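You operate a simulated robot arm through the tools that you are given. There is no shell and no other tool. Be economical: measure what you need, move in short steps, check, and stop when the job is done.

The job below is to be done with a simulated robot arm. You get a single attempt, and the scene is never put back.

## Task
Fit the blue coaster between the posts and shut the yellow one in the bits drawer.
Fine: the third coaster stays. Where these are worked on the way, their far stop is far enough and under half their travel is too little: bits drawer.

The check looks at the end state, three seconds after you hand in, the way a careful person would. Anything else that was tipped, shoved, dropped, spilled or broken makes it a failure.

## Robot
A 6-joint arm with a two-finger parallel gripper, fixed in place. Base frame: the origin is at the foot of the arm, x ahead of it, y to its left, z up. Readings come in m, degrees, newtons and seconds.
Its first joint turns from -66.0 to 66.0 degrees. Payload 2.9 kg.
The tool frame sits at the grasp point between the pads (the TCP): z along the fingers, y along the line on which they close. The tips reach 0.03 m beyond it. The gripper opens to 0.11 m. The fingers are 0.02 m wide and 0.01 m thick; the gripper's body (0.048 by 0.112 m) begins 0.055 m behind the TCP.
Orientation is told as [roll, pitch, yaw] about the base's x, y, z axes, in that order, counted from this pose: with the fingers straight down and closing along the base's y, the tool's x points along the base's -x, its y along +y and its z along -z.

## Interface
- The arm moves only by the tool apply_moves. Its argument "increments" is a list of rows, each an object (a shift or turn left out is 0, a gripper value left out holds the last) with "travel": the shift along the base's x, y, z in units of 20 mm (1.0 is 20 mm), a list of three; "dr": the turn, a rotation vector about the base's x, y, z in units of 5 degrees (1.0 is 5 degrees), a list of three; "hand": the gripper command, from -1 (shut) to 1 (fully open), values between in proportion. In form: [{"travel": [x, y, z], "dr": [ax, ay, az], "hand": hand}, ...]. A call has 1 to 8 rows; each row shifts and turns the commanded pose from where the row before left it. A call with a number of a shift or a turn outside -1 to 1 is refused whole. A row lasts 0.2 s, in which the tool goes at most 0.05 m and 8.6 degrees; a call with a longer step from one row to the next is refused whole, and so is a gripper value outside its range. Where a pose cannot be reached the arm comes as near as it can. A force on the tool above 40 N (or 10 N above the force at the start of the call, whichever is more), or a blocked arm, ends the call early, and 0.2 s more pass. The fingers move at their own pace (about 0.108 m/s each) and stop on an object; they squeeze with about 36 N. The grip force told is the motor's: it shows also when the fingers shut on nothing. Time passes only in rows, and 0.2 s behind the last, so rows that do not move let the fingers close. The reply holds the time, the measured pose of the TCP, the force on the tool along the base axes, the opening and the grip force, in the units named above and with some noise, with the torque about the TCP (base axes, N m) and any sound that the robot's microphone picked up.
- Cameras (640 x 400 px; columns grow to the right, rows downward): "scene" is fixed at [0.0546, 0.4229, 1.3713]; the picture's right is [-0.90, -0.43, 0.00], its down [-0.29, 0.61, -0.73] and it looks along [0.31, -0.66, -0.68] (base axes); focal length 324 px, centre (320, 200). "wrist" rides on the gripper at [0.072, 0.017, -0.103] in the tool frame; the picture's right is [-0.23, 0.97, 0.00], its down [-0.76, -0.18, -0.62] and it looks along [-0.61, -0.14, 0.78] (tool axes); focal length 222 px, centre (320, 200). There is no depth. A picture from a camera that has moved, and an enlarged one, comes with that camera's place and axes in the base frame and with its lens.
- capture(camera): a new picture of that camera. No time passes.
- close_up(camera, box): a new picture of the part [left, top, right, bottom] of that camera's present view, enlarged. No time passes.
- sign_off(): hands the job in; it is judged then, once.

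Go step by step. Nothing tells you positions but the pictures and the camera data: compare them with the known pose of the tool, close in by small moves and look again before you grip or let go. The budget is 120 turns and 64 pictures, counting those below and the enlarged ones. Unless the task says otherwise, let go and move clear before handing in, and close with one line.

The tools are called as a command line: name --argument value ..., lists and objects as JSON in quotes. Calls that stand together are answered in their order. apply_moves: Moves the arm, as the interface text tells. Its arguments: {"type":"object","properties":{"increments":{"type":"array"}},"required":["increments"]} The other tools are called the same way: capture (camera) takes a picture; close_up (camera, box) takes an enlarged picture of a part of a camera's view; sign_off () hands the job in.

At the start:

```text
t: 0.0
tool_pos: [0.2797, -0.351, 0.8065]
ee_rot: [0.0, 0.0, 0.0]
wrist_force: [-0.5, -0.2, 0.2]
moment: [-0.02, 0.0, 0.02]
finger_gap: 0.1103
finger_force: 0.0
```

scene: 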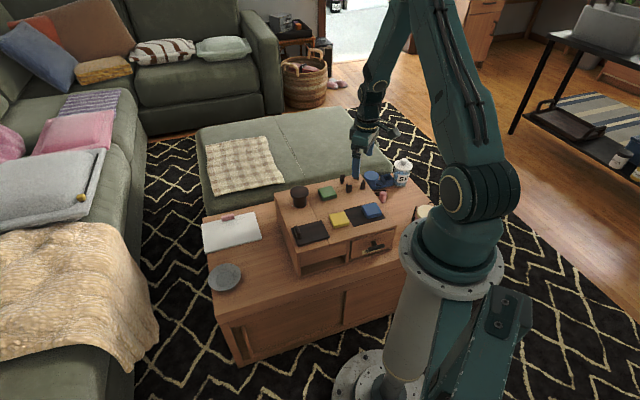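
wrist: 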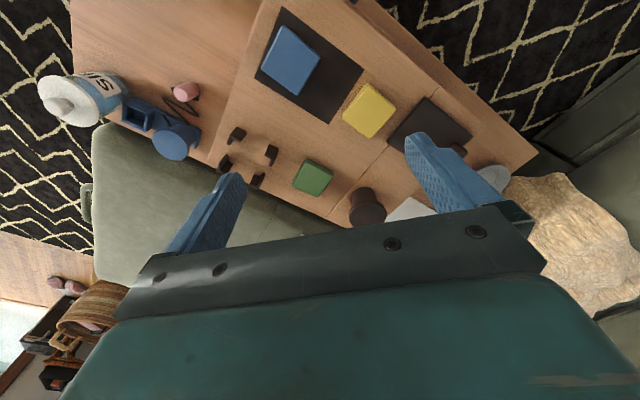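

I see a small raised chest on a low cabinet, with blue, yellow and green coasters on it, four dark posts, and a drawer in its front face. I'll enlarge the views to measure.

close_up --camera "scene" --box '[260, 150, 440, 290]'

close_up --camera "wrist" --box '[130, 0, 530, 250]'

```text
2.86 times, centred on (350, 220) of scene
camera zoom: at [0.0546, 0.4229, 1.3713], right [-0.9, -0.43, 0.0], down [-0.29, 0.61, -0.73], along [0.31, -0.66, -0.68], focal length 926 px, centre (234, 143)
```

zoom: 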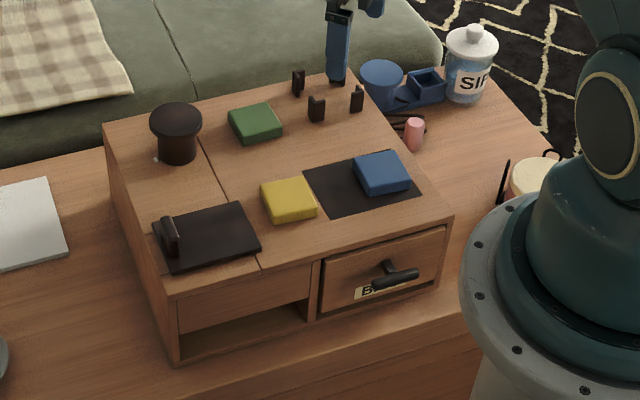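

```text
1.60 times, centred on (330, 125) of wrist
camera zoom: at [0.2057, -0.3341, 0.9113], right [0.23, 0.97, 0.0], down [0.76, -0.18, 0.62], along [0.61, -0.14, -0.78], focal length 355 px, centre (304, 320)
```

zoom: 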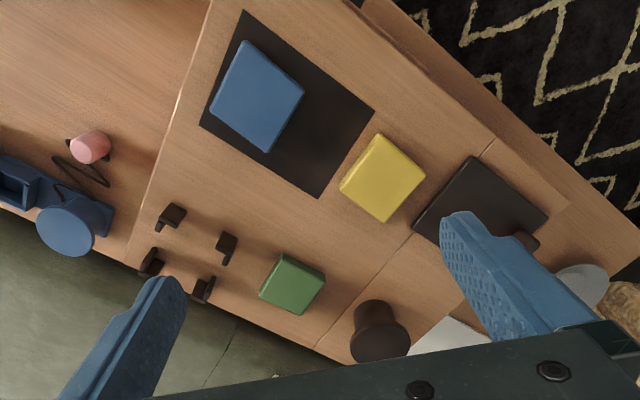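

The blue coaster looks to be near (0.233, -0.378), yellow near (0.319, -0.287) and the posts near (0.35, -0.49), with tops at about z 0.58. I'll enlarge the posts and the drawer handle.

close_up --camera "wrist" --box '[200, 110, 300, 200]'

close_up --camera "scene" --box '[335, 170, 425, 270]'

close_up --camera "wrist" --box '[240, 0, 420, 150]'

```text
4.44 times, centred on (250, 155) of wrist
camera zoom: at [0.2057, -0.3341, 0.9113], right [0.23, 0.97, 0.0], down [0.76, -0.18, 0.62], along [0.61, -0.14, -0.78], focal length 987 px, centre (631, 400)
```

zoom: 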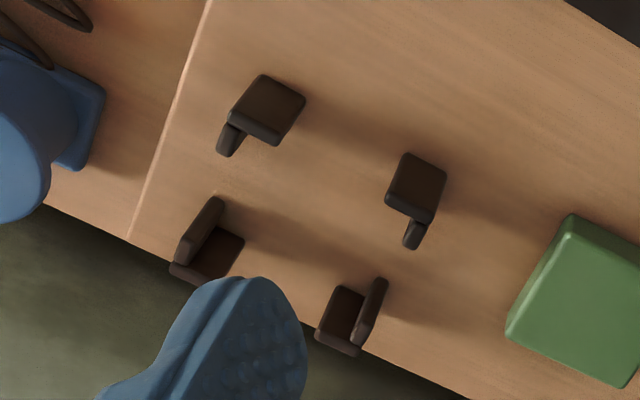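

```text
4.00 times, centred on (380, 220) of scene
camera zoom: at [0.0546, 0.4229, 1.3713], right [-0.9, -0.43, 0.0], down [-0.29, 0.61, -0.73], along [0.31, -0.66, -0.68], focal length 1297 px, centre (80, 120)
```

zoom: 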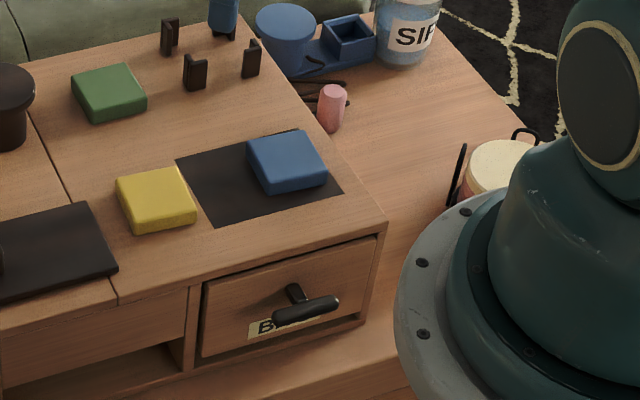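

```text
2.67 times, centred on (330, 75) of wrist
camera zoom: at [0.2057, -0.3341, 0.9113], right [0.23, 0.97, 0.0], down [0.76, -0.18, 0.62], along [0.61, -0.14, -0.78], focal length 592 px, centre (293, 533)
```

zoom: 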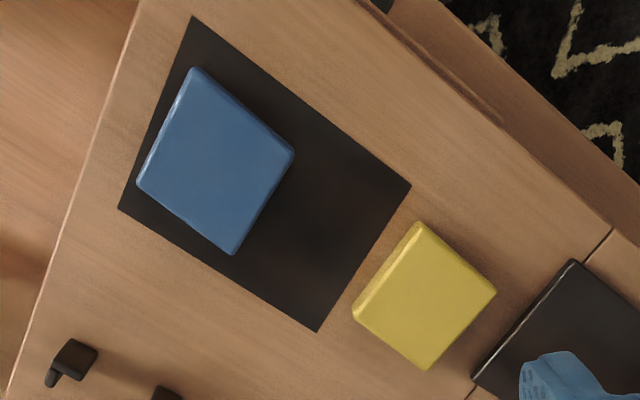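

The posts look like L-shaped corner guides around a square nest. I'll move the wrist camera so it looks at them closely.

apply_moves --increments '[{"travel": [-0.4, -0.9, -0.75]}, {"travel": [-0.4, -0.9, -0.75]}, {"travel": [-0.4, -0.9, -0.75]}, {"travel": [-0.4, -0.9, -0.75]}, {"travel": [-0.4, -0.9, -0.75]}, {"travel": [-0.4, -0.9, -0.75]}, {}]'

capture --camera "wrist"

```text
t: 1.6
tool_pos: [0.2307, -0.4592, 0.7164]
ee_rot: [0.0, 0.0, 0.0]
wrist_force: [-1.0, -0.4, 0.1]
moment: [-0.02, -0.01, 0.01]
finger_gap: 0.1101
finger_force: 0.0
```

```text
56 pictures are left
camera wrist: at [0.1574, -0.443, 0.82], right [0.23, 0.97, 0.0], down [0.76, -0.18, 0.62], along [0.61, -0.14, -0.78], focal length 222 px, centre (320, 200)
```

wrist: 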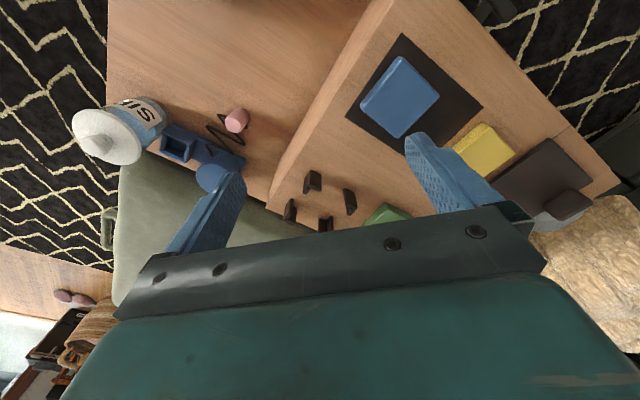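

close_up --camera "wrist" --box '[260, 150, 380, 235]'

close_up --camera "wrist" --box '[340, 20, 540, 190]'

close_up --camera "scene" --box '[330, 165, 380, 200]'

```text
4.71 times, centred on (320, 192) of wrist
camera zoom: at [0.1574, -0.443, 0.82], right [0.23, 0.97, 0.0], down [0.76, -0.18, 0.62], along [0.61, -0.14, -0.78], focal length 1045 px, centre (320, 235)
```

zoom: 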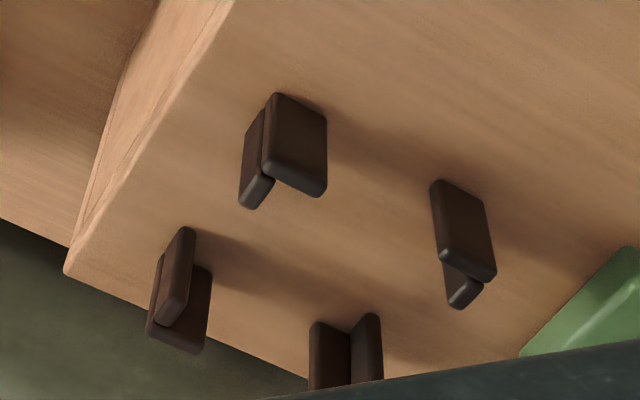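

```text
2.35 times, centred on (440, 105) of wrist
camera zoom: at [0.1574, -0.443, 0.82], right [0.23, 0.97, 0.0], down [0.76, -0.18, 0.62], along [0.61, -0.14, -0.78], focal length 523 px, centre (38, 424)
```

zoom: 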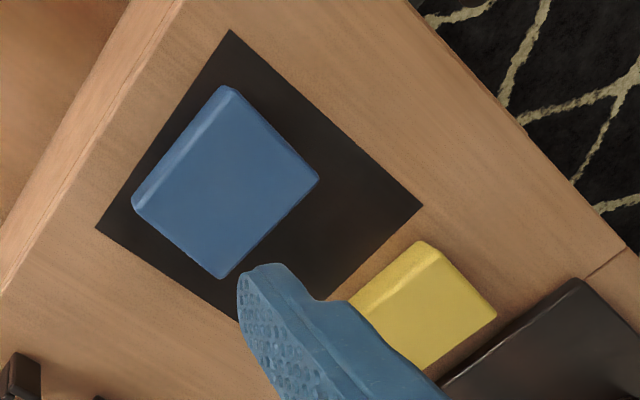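

```text
11.43 times, centred on (355, 182) of scene
camera zoom: at [0.0547, 0.4229, 1.3713], right [-0.9, -0.43, 0.0], down [-0.29, 0.61, -0.73], along [0.31, -0.66, -0.68], focal length 3705 px, centre (-80, 400)
```

zoom: 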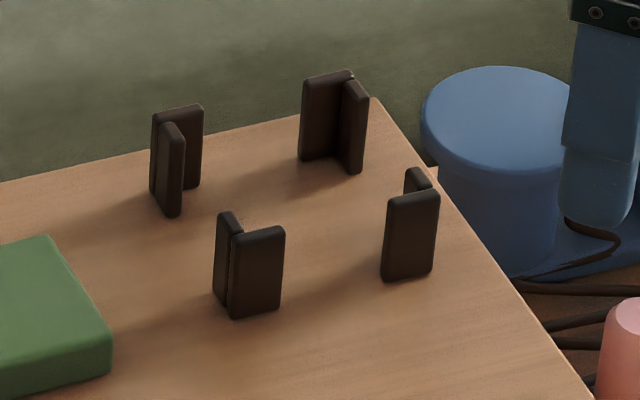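

The corner posts form a nest of about 60 mm near (0.345, -0.485), turned about 45°. I'll turn the gripper to yaw -45 and go above the blue coaster.

apply_moves --increments '[{"travel": [0.03, 0.5, 0], "dr": [0, 0, -1]}, {"travel": [0.03, 0.5, 0], "dr": [0, 0, -1]}, {"travel": [0.03, 0.5, 0], "dr": [0, 0, -1]}, {"travel": [0.03, 0.5, 0], "dr": [0, 0, -1]}, {"travel": [0.03, 0.5, 0], "dr": [0, 0, -1]}, {"travel": [0.05, 0.5, 0], "dr": [0, 0, -1]}, {"travel": [0.05, 0.5, 0], "dr": [0, 0, -1]}, {"travel": [0.05, 0.46, 0], "dr": [0, 0, -1]}]'

capture --camera "wrist"

```text
t: 3.4
tool_pos: [0.236, -0.3798, 0.7166]
ee_rot: [0.0, 0.1, -40.1]
wrist_force: [0.2, -0.2, -0.3]
moment: [-0.02, -0.01, -0.04]
finger_gap: 0.11
finger_force: 0.1
```

```text
52 pictures are left
camera wrist: at [0.1918, -0.32, 0.8216], right [0.8, 0.6, 0.0], down [0.47, -0.63, 0.62], along [0.37, -0.5, -0.78], focal length 222 px, centre (320, 200)
```

wrist: 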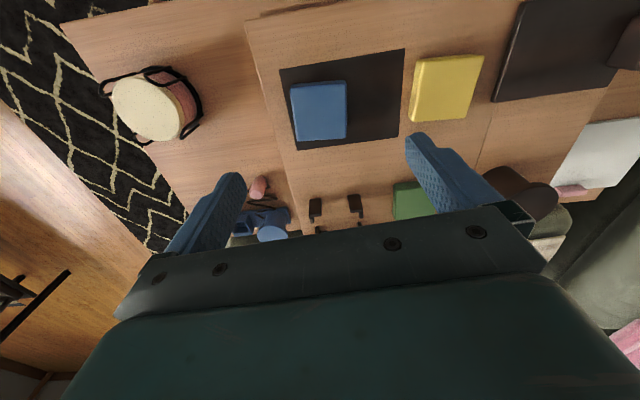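

close_up --camera "wrist" --box '[260, 20, 520, 220]'

close_up --camera "wrist" --box '[295, 180, 385, 235]'

```text
2.00 times, centred on (390, 120) of wrist
camera zoom: at [0.1918, -0.32, 0.8216], right [0.8, 0.6, 0.0], down [0.47, -0.63, 0.62], along [0.37, -0.5, -0.78], focal length 444 px, centre (180, 360)
```

zoom: 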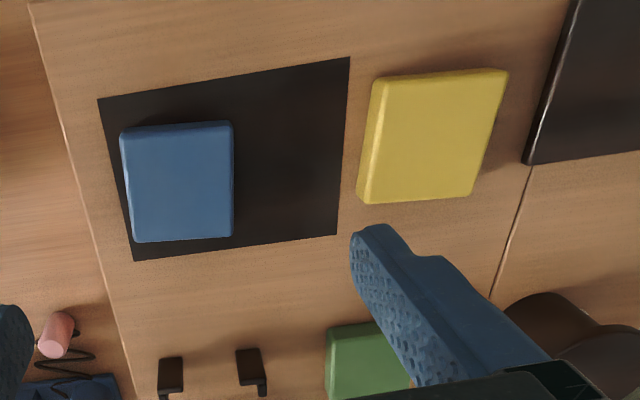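

```text
7.11 times, centred on (340, 208) of wrist
camera zoom: at [0.1918, -0.32, 0.8216], right [0.8, 0.6, 0.0], down [0.47, -0.63, 0.62], along [0.37, -0.5, -0.78], focal length 1580 px, centre (178, 147)
```

zoom: 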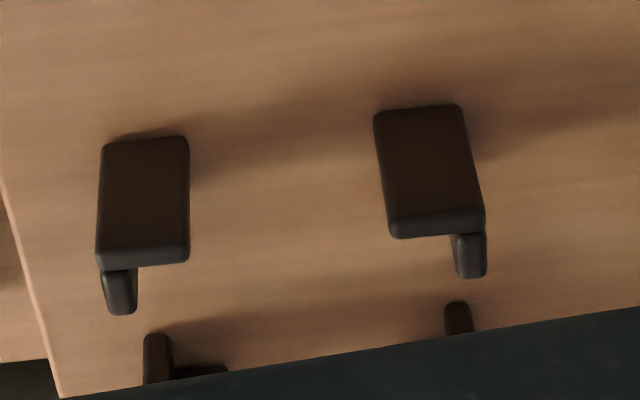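

The blue coaster is centred at about (0.2355, -0.3797) with edges at about 40°; the nest edges are at about 45°. I'll turn to yaw -50 and descend around it.

apply_moves --increments '[{"travel": [0, 0, -0.5], "dr": [0, 0, -1]}, {"travel": [0, 0, -0.5], "dr": [0, 0, -1]}, {"travel": [0, 0, -0.9]}, {"travel": [0, 0, -0.9]}, {"travel": [0, 0, -0.9]}, {"travel": [0, 0, -0.6]}, {}]'

close_up --camera "scene" --box '[310, 160, 430, 250]'

capture --camera "wrist"

```text
t: 5.0
tool_pos: [0.2358, -0.3783, 0.6327]
ee_rot: [0.0, 0.0, -50.0]
wrist_force: [0.5, 0.9, 0.0]
moment: [0.01, 0.05, 0.0]
finger_gap: 0.11
finger_force: 0.0
```

```text
4.44 times, centred on (370, 205) of scene
camera zoom: at [0.0546, 0.4229, 1.3713], right [-0.9, -0.43, 0.0], down [-0.29, 0.61, -0.73], along [0.31, -0.66, -0.68], focal length 1441 px, centre (98, 178)
```

zoom: 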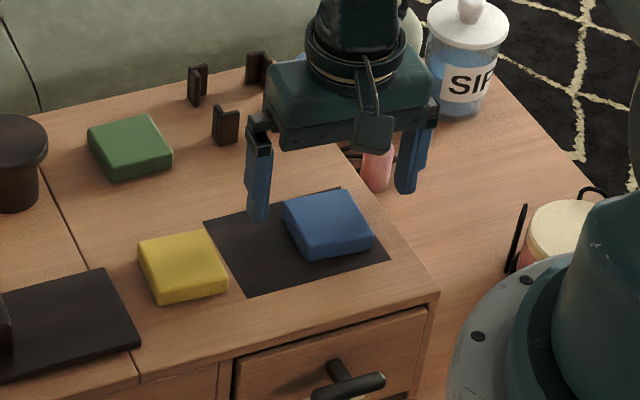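

```text
48 pictures are left
camera wrist: at [0.202, -0.3127, 0.7357], right [0.89, 0.45, 0.0], down [0.35, -0.7, 0.62], along [0.28, -0.56, -0.78], focal length 222 px, centre (320, 200)
```

wrist: 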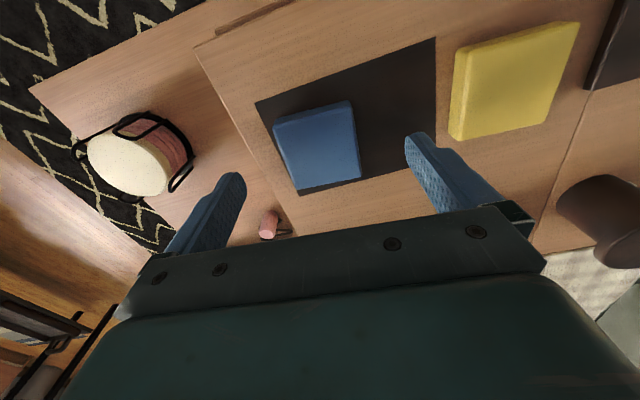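

The fingertips straddle the blue coaster. I'll descend the rest of the way and close.

apply_moves --increments '[{"travel": [-0.05, -0.05, -0.5]}, {"travel": [-0.05, 0, -0.5]}, {"travel": [0, 0, -0.4]}, {}]'

close_up --camera "scene" --box '[310, 160, 430, 250]'

```text
t: 6.0
tool_pos: [0.2336, -0.3799, 0.6052]
ee_rot: [0.1, 0.0, -50.1]
wrist_force: [0.0, 0.4, 0.0]
moment: [0.02, -0.03, 0.0]
finger_gap: 0.1098
finger_force: 0.1
```

```text
4.44 times, centred on (370, 205) of scene
camera zoom: at [0.0546, 0.4229, 1.3713], right [-0.9, -0.43, 0.0], down [-0.29, 0.61, -0.73], along [0.31, -0.66, -0.68], focal length 1441 px, centre (98, 178)
```

zoom: 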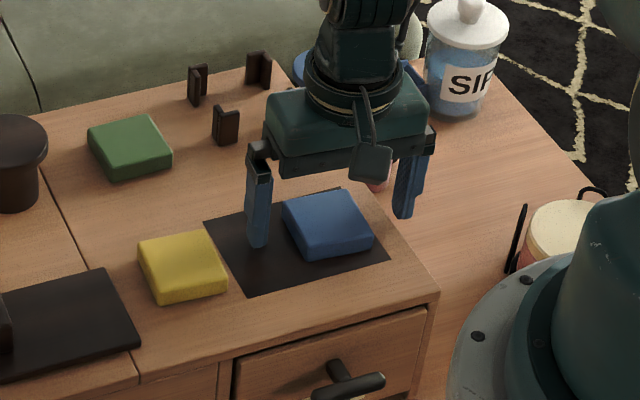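

The tips are level and centred on the coaster, so I'll close.

apply_moves --increments '[{"hand": -1}, {"hand": -1}, {"hand": -1}, {"hand": -1}]'

```text
t: 7.0
tool_pos: [0.2339, -0.3811, 0.6041]
ee_rot: [0.0, -0.1, -50.0]
wrist_force: [0.1, -0.2, 0.4]
moment: [0.01, -0.01, -0.03]
finger_gap: 0.0548
finger_force: 35.6
```

Held at a 54.8 mm gap. I'll lift and carry it to hover above the nest at yaw -45.

apply_moves --increments '[{"travel": [0, 0, 0.8], "hand": -1}, {"travel": [0, 0, 0.8]}, {"travel": [0, 0, 0.8]}, {"travel": [0, 0, 0.8]}]'

apply_moves --increments '[{"travel": [0.95, -0.92, 0], "dr": [0, 0, 1]}, {"travel": [0.95, -0.92, 0]}, {"travel": [0.95, -0.92, 0]}, {"travel": [0.95, -0.92, 0]}, {"travel": [0.95, -0.92, 0]}, {"travel": [0.95, -0.92, 0]}, {}]'

close_up --camera "scene" --box '[310, 140, 400, 210]'

capture --camera "wrist"

```text
t: 8.0
tool_pos: [0.2349, -0.3795, 0.6685]
ee_rot: [0.0, 0.0, -50.0]
wrist_force: [-0.3, 0.0, -0.4]
moment: [0.02, -0.02, -0.01]
finger_gap: 0.0
finger_force: 36.0
```

```text
t: 9.6
tool_pos: [0.3481, -0.492, 0.6678]
ee_rot: [0.1, 0.0, -45.0]
wrist_force: [0.6, 0.0, 0.0]
moment: [-0.01, 0.0, -0.03]
finger_gap: 0.0
finger_force: 36.1
```

```text
5.71 times, centred on (355, 175) of scene
camera zoom: at [0.0547, 0.4229, 1.3713], right [-0.9, -0.43, 0.0], down [-0.29, 0.61, -0.73], along [0.31, -0.66, -0.68], focal length 1852 px, centre (120, 343)
```

zoom: 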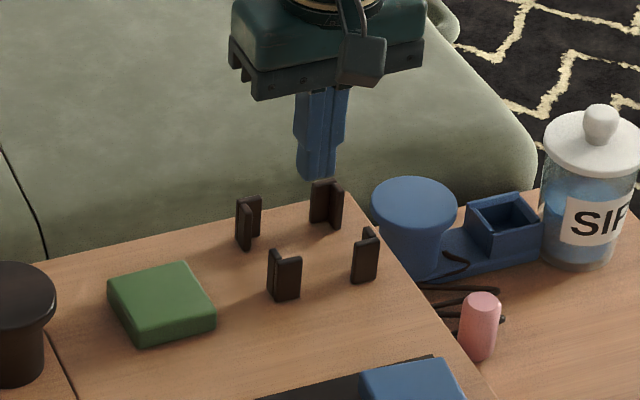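

```text
45 pictures are left
camera wrist: at [0.3091, -0.4291, 0.7721], right [0.85, 0.53, 0.0], down [0.41, -0.66, 0.62], along [0.33, -0.53, -0.78], focal length 222 px, centre (320, 200)
```

wrist: 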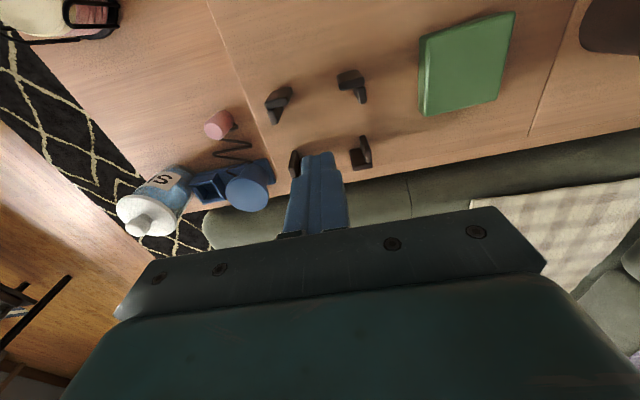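

The coaster slipped out during the lift and seems to be still on the mat. I'll look closely at it, and use this view to measure the nest too.

close_up --camera "wrist" --box '[255, 50, 385, 190]'

close_up --camera "scene" --box '[310, 180, 430, 270]'

```text
2.86 times, centred on (320, 120) of wrist
camera zoom: at [0.3091, -0.4291, 0.7721], right [0.85, 0.53, 0.0], down [0.41, -0.66, 0.62], along [0.33, -0.53, -0.78], focal length 635 px, centre (320, 429)
```

zoom: 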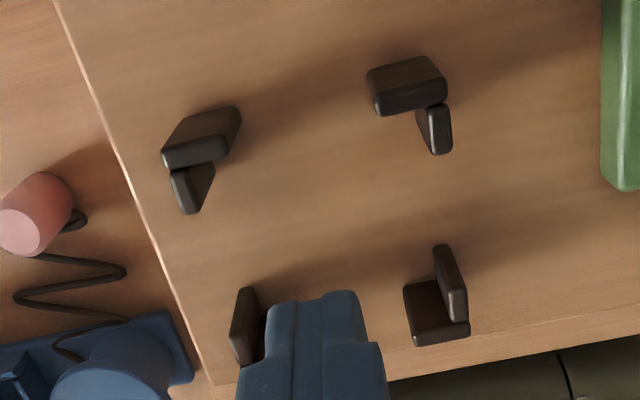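

```text
4.44 times, centred on (370, 225) of scene
camera zoom: at [0.0547, 0.4229, 1.3713], right [-0.9, -0.43, 0.0], down [-0.29, 0.61, -0.73], along [0.31, -0.66, -0.68], focal length 1441 px, centre (98, 89)
```

zoom: 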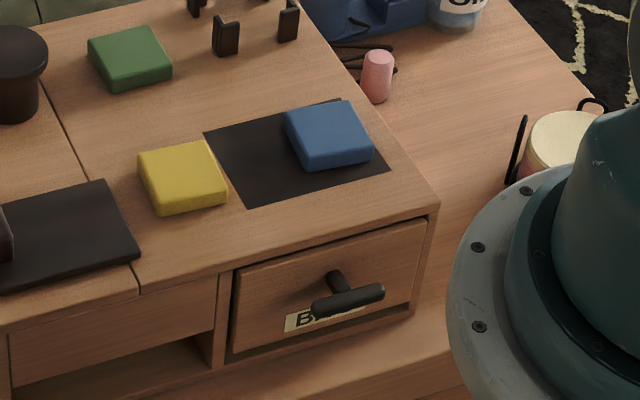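

The coaster is back in its place, almost unmoved. The nest centre comes out at about (0.3505, -0.4896) at 45°. I'll go back, open, and grip deeper.

apply_moves --increments '[{"travel": [-0.95, 0.93, 0.2], "hand": 0.6}, {"travel": [-0.95, 0.93, 0.2], "dr": [0, 0, -1]}, {"travel": [-0.95, 0.93, 0.2]}, {"travel": [-0.95, 0.93, 0.2]}, {"travel": [-0.95, 0.93, 0.2]}, {"travel": [-0.9, 0.93, 0.2]}, {}]'

close_up --camera "wrist" --box '[240, 20, 500, 220]'

```text
t: 11.2
tool_pos: [0.2352, -0.3789, 0.6918]
ee_rot: [0.0, 0.0, -50.0]
wrist_force: [0.6, -0.4, 0.2]
moment: [0.03, 0.01, 0.02]
finger_gap: 0.0882
finger_force: 0.0
```

```text
2.00 times, centred on (370, 120) of wrist
camera zoom: at [0.2009, -0.3137, 0.7947], right [0.89, 0.45, 0.0], down [0.35, -0.7, 0.62], along [0.28, -0.56, -0.78], focal length 444 px, centre (220, 360)
```

zoom: 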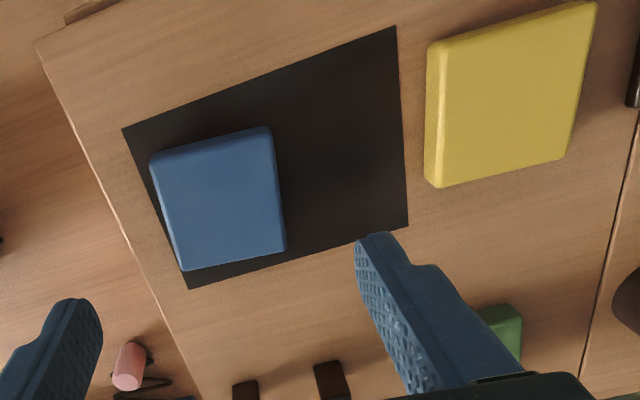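

The blue coaster is at (0.2355, -0.3804), angle about 41°, so it's unmoved. I'll descend a bit lower this time.

apply_moves --increments '[{"travel": [0, 0, -1], "hand": 0.6}, {"travel": [0, 0, -1]}, {"travel": [0, -0.05, -1]}, {"travel": [0, 0, -0.8]}, {"travel": [0, 0, -0.5]}, {"travel": [0, 0, -0.2]}, {}]'

```text
t: 12.8
tool_pos: [0.235, -0.3792, 0.5993]
ee_rot: [0.0, 0.0, -49.9]
wrist_force: [-0.1, 0.0, 0.9]
moment: [0.0, 0.01, -0.02]
finger_gap: 0.0879
finger_force: 0.0
```

Now I'll close, then lift slowly by a little and check the gap.

apply_moves --increments '[{"hand": -1}, {}, {}, {}, {"travel": [0, 0, 0.15]}, {"travel": [0, 0, 0.15]}, {"travel": [0, 0, 0.15]}]'

close_up --camera "scene" --box '[320, 165, 410, 235]'

```text
t: 14.4
tool_pos: [0.2336, -0.38, 0.6123]
ee_rot: [0.0, 0.0, -50.1]
wrist_force: [0.4, -0.3, -0.4]
moment: [-0.03, 0.0, -0.01]
finger_gap: 0.0547
finger_force: 36.0
```

```text
5.71 times, centred on (365, 200) of scene
camera zoom: at [0.0547, 0.4229, 1.3713], right [-0.9, -0.43, 0.0], down [-0.29, 0.61, -0.73], along [0.31, -0.66, -0.68], focal length 1852 px, centre (63, 200)
```

zoom: 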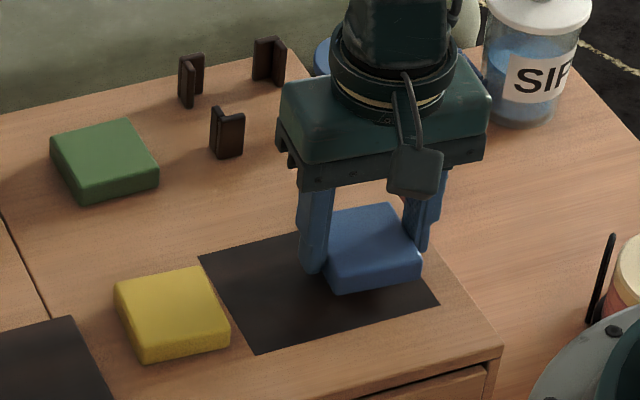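

It is held and the gap is steady after 13 mm. I'll keep lifting slowly.

apply_moves --increments '[{"travel": [0, 0, 0.3]}, {"travel": [0, 0, 0.3]}, {"travel": [0, 0, 0.4]}, {"travel": [0, 0, 0.4]}, {"travel": [0, 0, 0.4]}, {"travel": [0, 0, 0.4]}, {"travel": [0, 0, 0.4]}]'

close_up --camera "scene" --box '[320, 165, 410, 235]'

```text
t: 16.0
tool_pos: [0.235, -0.3789, 0.6617]
ee_rot: [0.0, 0.0, -50.0]
wrist_force: [-0.1, -0.4, -0.2]
moment: [-0.02, -0.01, 0.01]
finger_gap: 0.0548
finger_force: 35.8
```

```text
5.71 times, centred on (365, 200) of scene
camera zoom: at [0.0547, 0.4229, 1.3713], right [-0.9, -0.43, 0.0], down [-0.29, 0.61, -0.73], along [0.31, -0.66, -0.68], focal length 1852 px, centre (63, 200)
```

zoom: 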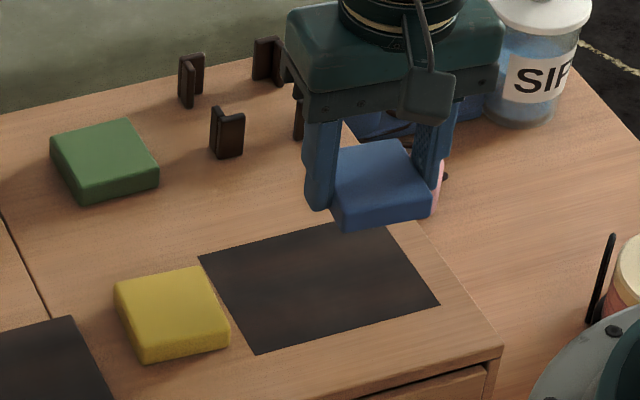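

The blue coaster is firmly held. I'll carry it to above the nest with yaw -45.

apply_moves --increments '[{"travel": [0.717, -0.687, 0], "dr": [0, 0, 0.5]}, {"travel": [0.717, -0.687, 0], "dr": [0, 0, 0.5]}, {"travel": [0.717, -0.687, 0]}, {"travel": [0.717, -0.687, 0]}, {"travel": [0.717, -0.687, 0]}, {"travel": [0.717, -0.687, 0]}, {"travel": [0.717, -0.687, 0]}, {"travel": [0.717, -0.687, 0]}]'

close_up --camera "wrist" --box '[230, 30, 420, 190]'

close_up --camera "scene" --box '[320, 155, 384, 200]'

```text
t: 17.8
tool_pos: [0.3494, -0.489, 0.6621]
ee_rot: [0.0, 0.0, -45.1]
wrist_force: [-0.3, -0.1, -0.6]
moment: [0.01, -0.03, 0.01]
finger_gap: 0.0551
finger_force: 36.3
```

```text
2.50 times, centred on (325, 110) of wrist
camera zoom: at [0.3107, -0.4266, 0.7663], right [0.85, 0.53, 0.0], down [0.41, -0.66, 0.62], along [0.33, -0.53, -0.78], focal length 555 px, centre (308, 425)
```

zoom: 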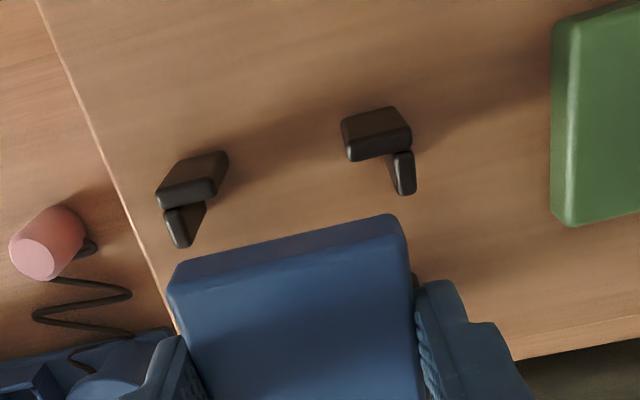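

```text
8.89 times, centred on (352, 178) of scene
camera zoom: at [0.0546, 0.4229, 1.3713], right [-0.9, -0.43, 0.0], down [-0.29, 0.61, -0.73], along [0.31, -0.66, -0.68], focal length 2882 px, centre (36, 400)
```

zoom: 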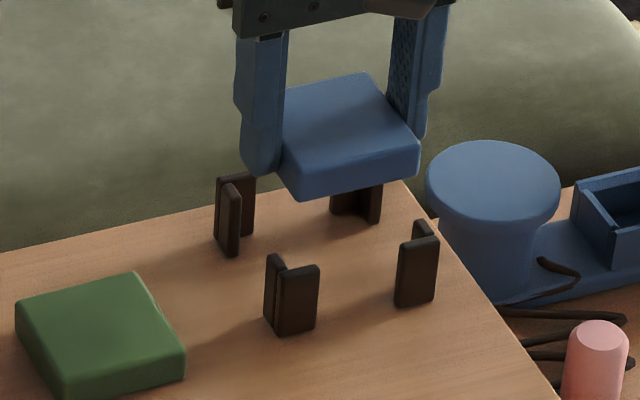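

The coaster lines up with the nest to within about 1 mm. I'll descend to just above the post tops and check again.

apply_moves --increments '[{"travel": [-0.02, 0.03, -0.4]}, {"travel": [0, 0, -0.4]}, {"travel": [0, 0, -0.4]}, {"travel": [0, 0, -0.2]}, {}]'

close_up --camera "wrist" --box '[230, 30, 420, 190]'

close_up --camera "scene" --box '[320, 155, 384, 200]'

```text
t: 19.0
tool_pos: [0.3488, -0.4895, 0.6341]
ee_rot: [-0.1, 0.0, -45.0]
wrist_force: [0.1, 0.6, 0.5]
moment: [-0.01, -0.04, 0.01]
finger_gap: 0.0549
finger_force: 36.4
```

```text
2.50 times, centred on (325, 110) of wrist
camera zoom: at [0.3097, -0.4271, 0.7382], right [0.85, 0.53, 0.0], down [0.41, -0.66, 0.62], along [0.33, -0.53, -0.78], focal length 555 px, centre (308, 425)
```

zoom: 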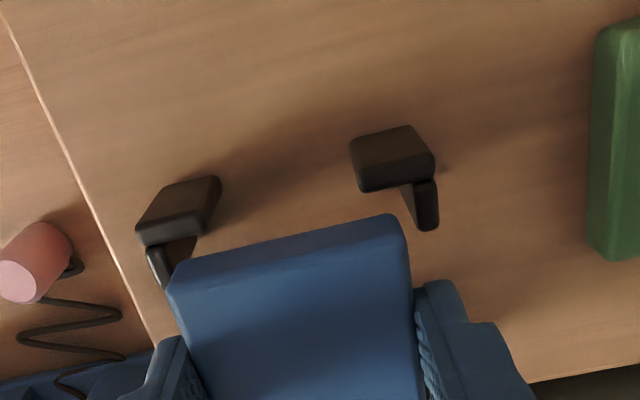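

```text
8.89 times, centred on (352, 178) of scene
camera zoom: at [0.0547, 0.4229, 1.3713], right [-0.9, -0.43, 0.0], down [-0.29, 0.61, -0.73], along [0.31, -0.66, -0.68], focal length 2882 px, centre (36, 400)
```

zoom: 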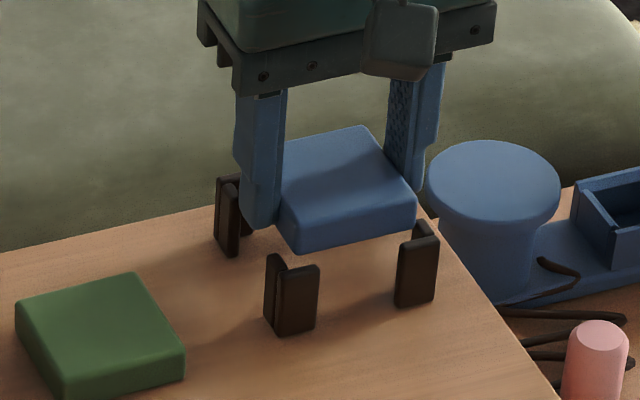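

Comparing both views, the coaster is about 2 mm too deep and 1.5 mm toward the chest's side edge. I'll correct this and go down a few mm.

apply_moves --increments '[{"travel": [-0.01, 0.125, 0]}, {}, {"travel": [0, 0, -0.1]}, {"travel": [0, 0, -0.1]}, {}]'

close_up --camera "wrist" --box '[270, 70, 390, 170]'

close_up --camera "scene" --box '[335, 165, 375, 195]'

```text
t: 20.2
tool_pos: [0.3488, -0.4876, 0.6304]
ee_rot: [-0.1, 0.0, -44.9]
wrist_force: [-0.2, 0.6, 0.0]
moment: [0.04, -0.01, 0.01]
finger_gap: 0.0548
finger_force: 36.4
```

```text
4.00 times, centred on (330, 120) of wrist
camera zoom: at [0.3091, -0.4243, 0.7339], right [0.85, 0.53, 0.0], down [0.41, -0.66, 0.62], along [0.33, -0.53, -0.78], focal length 888 px, centre (280, 520)
```

zoom: 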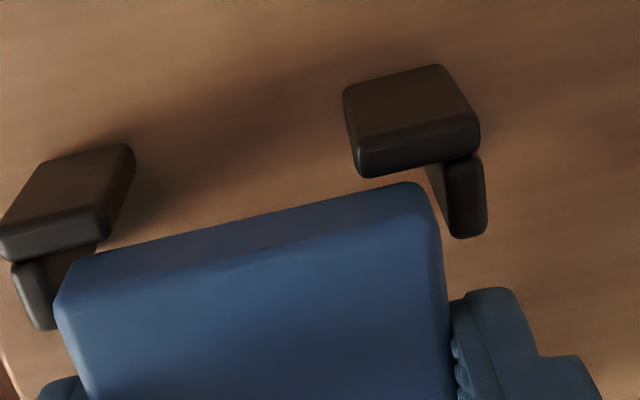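

```text
13.33 times, centred on (355, 180) of scene
camera zoom: at [0.0547, 0.4229, 1.3713], right [-0.9, -0.43, 0.0], down [-0.29, 0.61, -0.73], along [0.31, -0.66, -0.68], focal length 4322 px, centre (-147, 467)
```

zoom: 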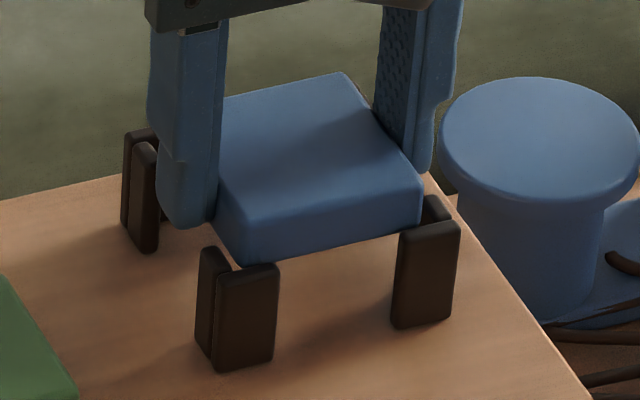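

The coaster is now roughly at post-top height, inside to about a millimetre. I'll nudge it 1.3 mm in +y and lower it in small steps watching the force.

apply_moves --increments '[{"travel": [0, 0.065, 0]}, {"travel": [0, 0, -0.1]}, {"travel": [0, 0, -0.1]}, {"travel": [0, 0, -0.1]}, {}]'

close_up --camera "scene" --box '[335, 165, 375, 195]'

close_up --camera "wrist" --box '[270, 70, 390, 170]'

```text
t: 21.4
tool_pos: [0.349, -0.4857, 0.6243]
ee_rot: [0.0, 0.1, -44.9]
wrist_force: [0.4, 1.3, -0.5]
moment: [-0.01, 0.03, -0.02]
finger_gap: 0.0549
finger_force: 36.2
```

```text
13.33 times, centred on (355, 180) of scene
camera zoom: at [0.0547, 0.4229, 1.3713], right [-0.9, -0.43, 0.0], down [-0.29, 0.61, -0.73], along [0.31, -0.66, -0.68], focal length 4322 px, centre (-147, 467)
```

zoom: 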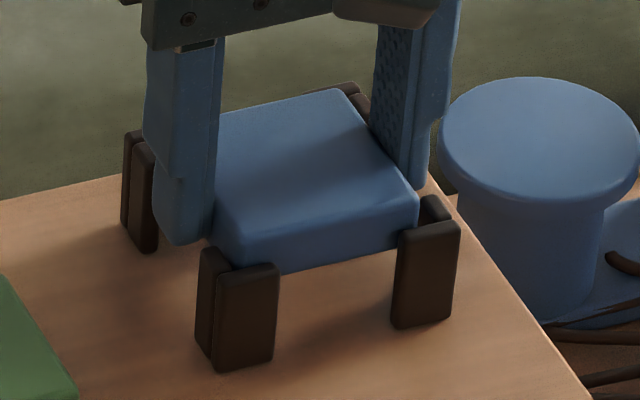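

```text
4.00 times, centred on (330, 120) of wrist
camera zoom: at [0.3095, -0.4231, 0.7287], right [0.85, 0.53, 0.0], down [0.41, -0.66, 0.62], along [0.33, -0.53, -0.78], focal length 888 px, centre (280, 520)
```

zoom: 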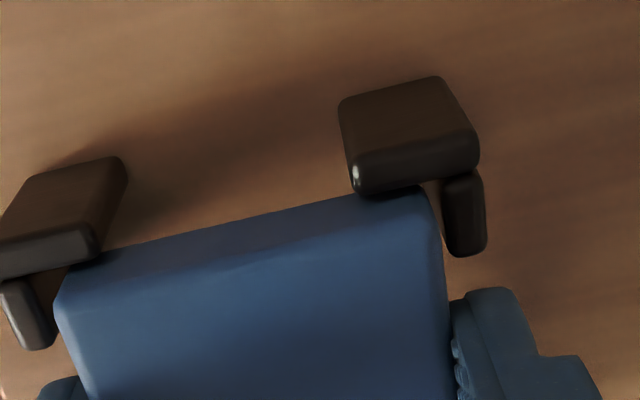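

The coaster is entering between the posts with no force. I'll keep lowering gently.

apply_moves --increments '[{"travel": [0.01, 0, -0.15]}, {"travel": [0, 0, -0.15]}, {"travel": [0, 0, -0.15]}, {"travel": [0, 0, -0.15]}, {}]'

close_up --camera "scene" --box '[335, 165, 375, 195]'

```text
t: 22.6
tool_pos: [0.3496, -0.4861, 0.6129]
ee_rot: [0.0, -0.1, -45.0]
wrist_force: [-0.1, 0.2, 0.5]
moment: [-0.02, -0.01, 0.0]
finger_gap: 0.0547
finger_force: 35.6
```

```text
13.33 times, centred on (355, 180) of scene
camera zoom: at [0.0547, 0.4229, 1.3713], right [-0.9, -0.43, 0.0], down [-0.29, 0.61, -0.73], along [0.31, -0.66, -0.68], focal length 4322 px, centre (-147, 467)
```

zoom: 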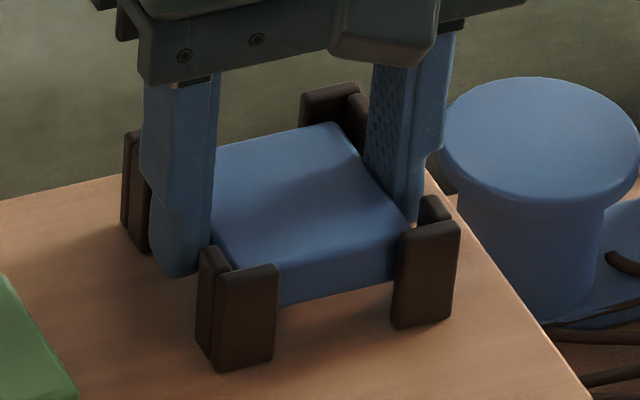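

Nicely between the posts. I'll lower it to the surface, with about 12 mm to go.

apply_moves --increments '[{"travel": [0, 0, -0.15]}, {"travel": [0, 0, -0.15]}, {"travel": [0, 0, -0.15]}, {"travel": [0, 0, -0.1]}, {}]'

close_up --camera "scene" --box '[335, 165, 375, 195]'

```text
t: 23.8
tool_pos: [0.3486, -0.4841, 0.6025]
ee_rot: [0.0, 0.1, -45.0]
wrist_force: [1.0, -1.0, 0.0]
moment: [0.0, -0.01, 0.01]
finger_gap: 0.0547
finger_force: 36.0
```

```text
13.33 times, centred on (355, 180) of scene
camera zoom: at [0.0547, 0.4229, 1.3713], right [-0.9, -0.43, 0.0], down [-0.29, 0.61, -0.73], along [0.31, -0.66, -0.68], focal length 4322 px, centre (-147, 467)
```

zoom: 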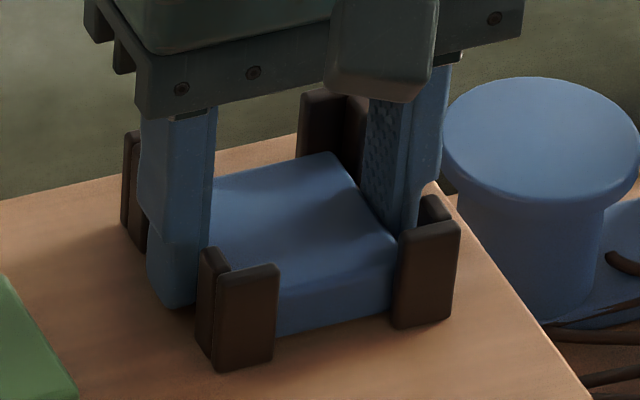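

About 1–2 mm above the surface. I'll lower the last bit and open slightly.

apply_moves --increments '[{"travel": [0, 0, -0.08]}, {}, {"hand": 0.1}, {"hand": 0.3}, {"hand": 0.4}, {}]'

close_up --camera "scene" --box '[335, 165, 375, 195]'

```text
t: 25.2
tool_pos: [0.3483, -0.4853, 0.6016]
ee_rot: [0.1, 0.1, -45.0]
wrist_force: [-0.1, -0.1, -1.2]
moment: [0.03, 0.0, 0.0]
finger_gap: 0.077
finger_force: 0.0
```

```text
13.33 times, centred on (355, 180) of scene
camera zoom: at [0.0546, 0.4229, 1.3713], right [-0.9, -0.43, 0.0], down [-0.29, 0.61, -0.73], along [0.31, -0.66, -0.68], focal length 4322 px, centre (-147, 467)
```

zoom: 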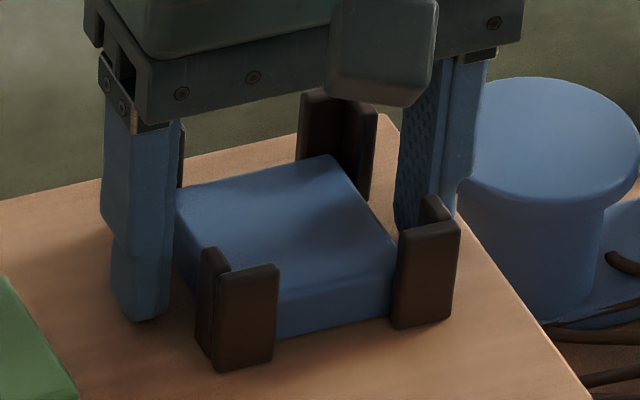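

Blue is sitting in the nest and released. I'll rise, then go to a viewpoint in front of the drawer.

apply_moves --increments '[{"travel": [0, 0, 0.4]}, {"travel": [0, 0, 0.8]}, {"travel": [0, 0, 1]}, {"travel": [0, 0, 1]}, {"travel": [0, 0, 1]}, {"travel": [0, 0, 0.8]}]'

apply_moves --increments '[{"travel": [-0.825, 0.98, 0]}, {"travel": [-0.825, 0.98, 0]}, {"travel": [-0.825, 0.98, 0]}, {"travel": [-0.825, 0.98, 0]}, {"travel": [-0.825, 0.98, 0]}, {"travel": [-0.825, 0.98, 0]}, {"travel": [-0.825, 0.98, 0]}, {"travel": [-0.825, 0.98, 0]}]'

apply_moves --increments '[{"travel": [-0.825, 0.98, 0]}, {"travel": [-0.825, 0.98, 0]}, {"travel": [-0.825, 0.98, 0]}, {"travel": [-0.825, 0.98, 0]}, {}]'

capture --camera "wrist"

close_up --camera "scene" --box '[290, 160, 430, 280]'

```text
t: 26.6
tool_pos: [0.3488, -0.4857, 0.6996]
ee_rot: [0.0, 0.1, -45.0]
wrist_force: [0.5, -0.1, 0.2]
moment: [-0.01, -0.04, -0.03]
finger_gap: 0.0771
finger_force: 0.0
```

```text
t: 28.4
tool_pos: [0.2175, -0.327, 0.7001]
ee_rot: [0.0, -0.1, -45.0]
wrist_force: [0.0, -0.3, 0.0]
moment: [0.01, 0.0, -0.03]
finger_gap: 0.0768
finger_force: 0.0
```

```text
t: 29.6
tool_pos: [0.1518, -0.2495, 0.701]
ee_rot: [0.0, 0.0, -45.0]
wrist_force: [-0.2, -0.1, -0.6]
moment: [0.0, -0.01, 0.01]
finger_gap: 0.077
finger_force: 0.1
```

```text
28 pictures are left
camera wrist: at [0.1122, -0.1866, 0.8051], right [0.85, 0.53, 0.0], down [0.41, -0.66, 0.62], along [0.33, -0.53, -0.78], focal length 222 px, centre (320, 200)
```

wrist: 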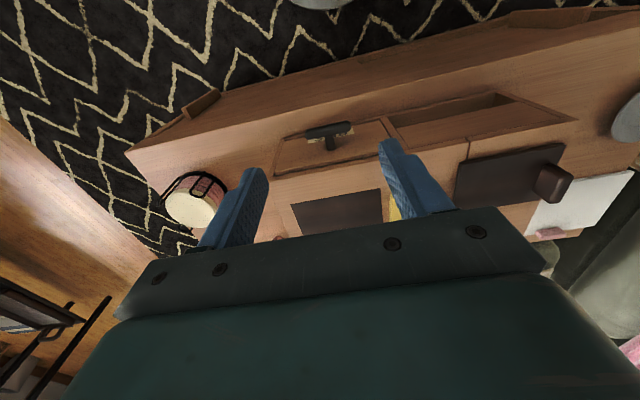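

```text
3.33 times, centred on (360, 220) of scene
camera zoom: at [0.0546, 0.4229, 1.3713], right [-0.9, -0.43, 0.0], down [-0.29, 0.61, -0.73], along [0.31, -0.66, -0.68], focal length 1081 px, centre (187, 133)
```

zoom: 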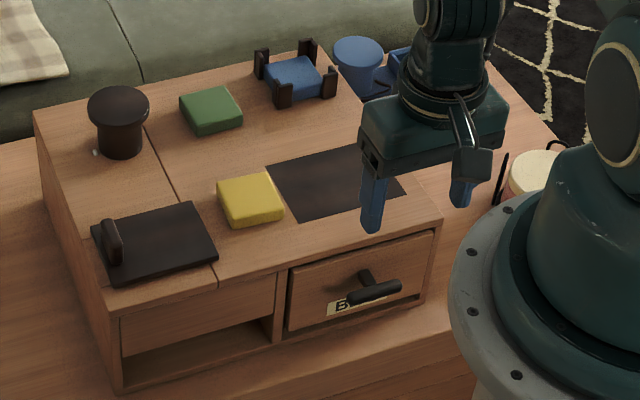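

The blue coaster sits flat in the nest. Next I'll enlarge the drawer handle from the wrist.

close_up --camera "wrist" --box '[260, 80, 420, 190]'

close_up --camera "scene" --box '[350, 220, 400, 260]'

```text
3.64 times, centred on (340, 135) of wrist
camera zoom: at [0.1122, -0.1866, 0.8051], right [0.85, 0.53, 0.0], down [0.41, -0.66, 0.62], along [0.33, -0.53, -0.78], focal length 808 px, centre (247, 436)
```

zoom: 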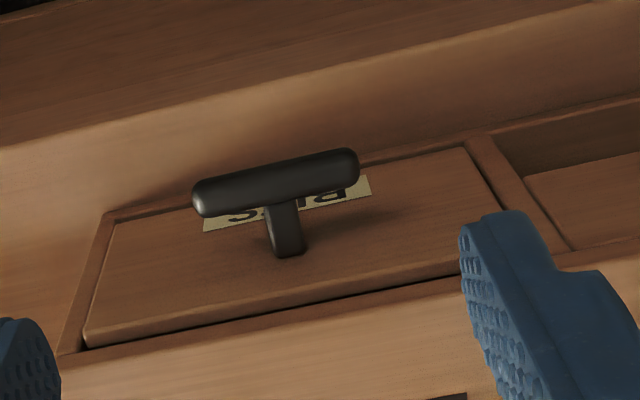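

```text
10.00 times, centred on (375, 240) of scene
camera zoom: at [0.0546, 0.4229, 1.3713], right [-0.9, -0.43, 0.0], down [-0.29, 0.61, -0.73], along [0.31, -0.66, -0.68], focal length 3242 px, centre (-230, -200)
```

zoom: 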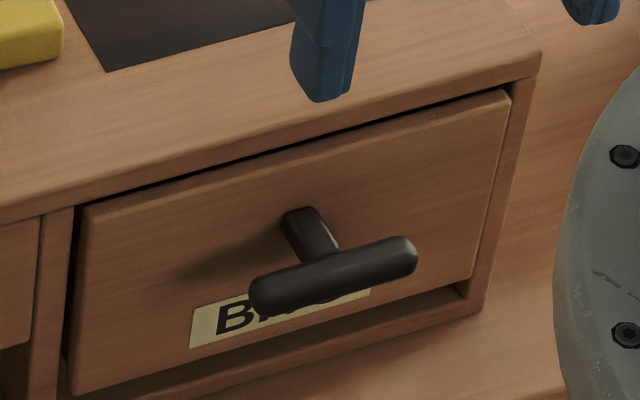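

The handle bar centre triangulates to (0.176, -0.270, 0.539), about 57 mm long and parallel to the front. I'll straddle its ends from above with yaw -45.

apply_moves --increments '[{"travel": [0.6, -0.5, 0], "hand": 0.65}, {"travel": [0.6, -0.5, -0.5]}, {"travel": [0, 0, -1]}, {"travel": [0, 0, -1]}, {"travel": [0, 0, -1]}, {"travel": [0, 0, -1]}, {"travel": [0, 0, -0.8]}, {}]'

close_up --camera "scene" --box '[335, 200, 415, 260]'

close_up --camera "wrist" --box '[200, 60, 480, 260]'

```text
t: 31.4
tool_pos: [0.1757, -0.2693, 0.5937]
ee_rot: [0.0, 0.0, -44.9]
wrist_force: [1.3, 0.8, 0.0]
moment: [-0.02, 0.01, 0.01]
finger_gap: 0.0909
finger_force: 0.0
```

```text
6.67 times, centred on (375, 230) of scene
camera zoom: at [0.0546, 0.4229, 1.3713], right [-0.9, -0.43, 0.0], down [-0.29, 0.61, -0.73], along [0.31, -0.66, -0.68], focal length 2161 px, centre (-47, 0)
```

zoom: 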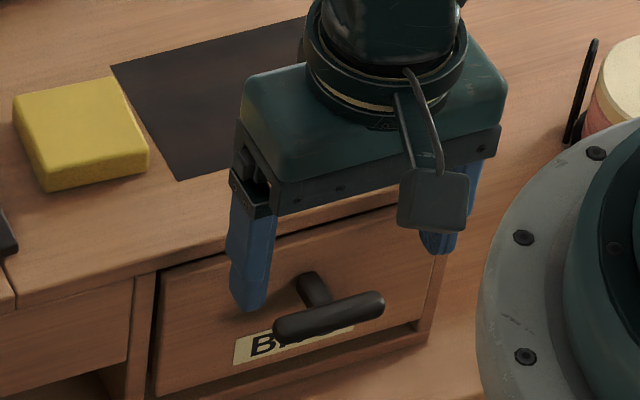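

```text
2.00 times, centred on (340, 160) of wrist
camera zoom: at [0.1358, -0.2066, 0.6981], right [0.85, 0.53, 0.0], down [0.41, -0.66, 0.62], along [0.33, -0.53, -0.78], focal length 444 px, centre (280, 280)
```

zoom: 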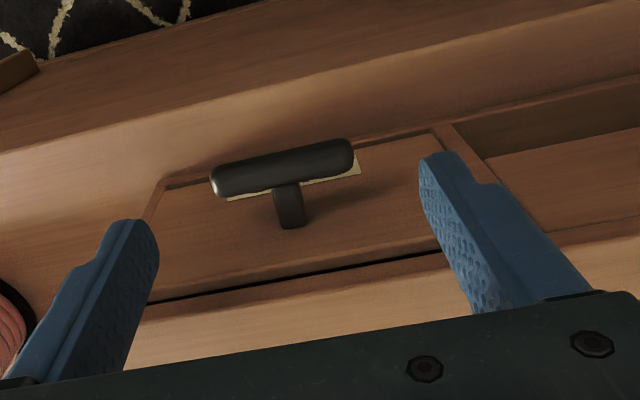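

The bar is centred under the gripper. I'll descend to z 0.548 and close on the bar's ends.

apply_moves --increments '[{"travel": [0, 0.03, -0.8]}, {"travel": [0, 0, -0.8]}, {"travel": [0, 0, -0.65]}, {}, {"hand": -1}, {}, {}, {}]'

close_up --camera "scene" --box '[335, 200, 415, 260]'

```text
t: 33.2
tool_pos: [0.1743, -0.2687, 0.5494]
ee_rot: [0.0, 0.0, -45.1]
wrist_force: [-8.2, -7.3, -0.4]
moment: [-0.64, 0.2, -0.36]
finger_gap: 0.0593
finger_force: 36.2
```

```text
6.67 times, centred on (375, 230) of scene
camera zoom: at [0.0546, 0.4227, 1.3713], right [-0.9, -0.43, 0.0], down [-0.29, 0.61, -0.73], along [0.31, -0.66, -0.68], focal length 2161 px, centre (-47, 0)
```

zoom: 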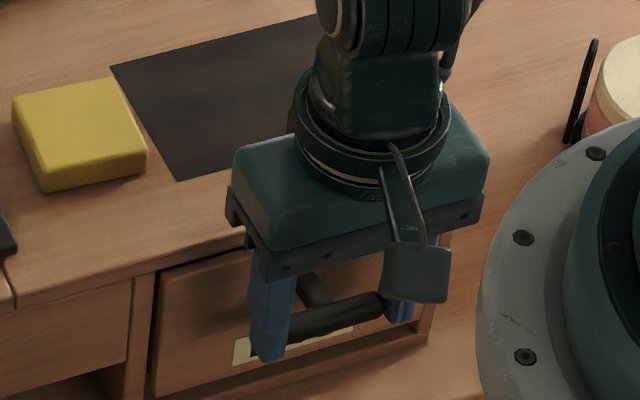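

The bar is gripped at 59 mm. I'll pull along the drawer's axis (-0.707, 0.707).

apply_moves --increments '[{"travel": [-0.04, -0.04, 0]}, {"travel": [-0.3, 0.3, 0]}, {"travel": [-0.35, 0.35, 0]}, {"travel": [-0.35, 0.35, 0]}, {"travel": [-0.35, 0.35, 0]}, {}]'

close_up --camera "scene" --box '[315, 200, 435, 290]'

```text
t: 34.6
tool_pos: [0.1487, -0.2415, 0.5482]
ee_rot: [0.1, -0.1, -45.0]
wrist_force: [4.7, 4.2, 17.5]
moment: [0.25, -0.17, 0.01]
finger_gap: 0.0597
finger_force: 35.8
```

```text
4.44 times, centred on (375, 245) of scene
camera zoom: at [0.0546, 0.4231, 1.3712], right [-0.9, -0.43, 0.0], down [-0.29, 0.61, -0.73], along [0.31, -0.66, -0.68], focal length 1441 px, centre (76, 0)
```

zoom: 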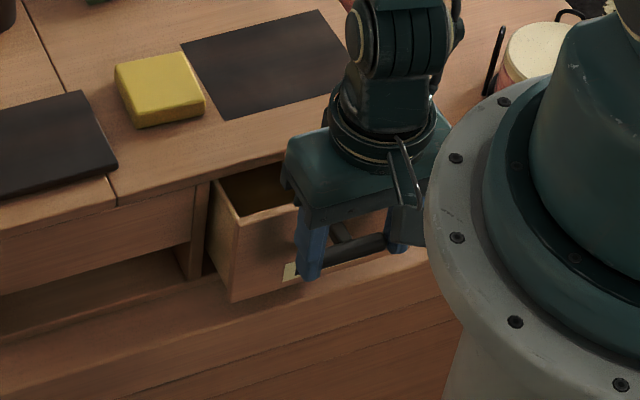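

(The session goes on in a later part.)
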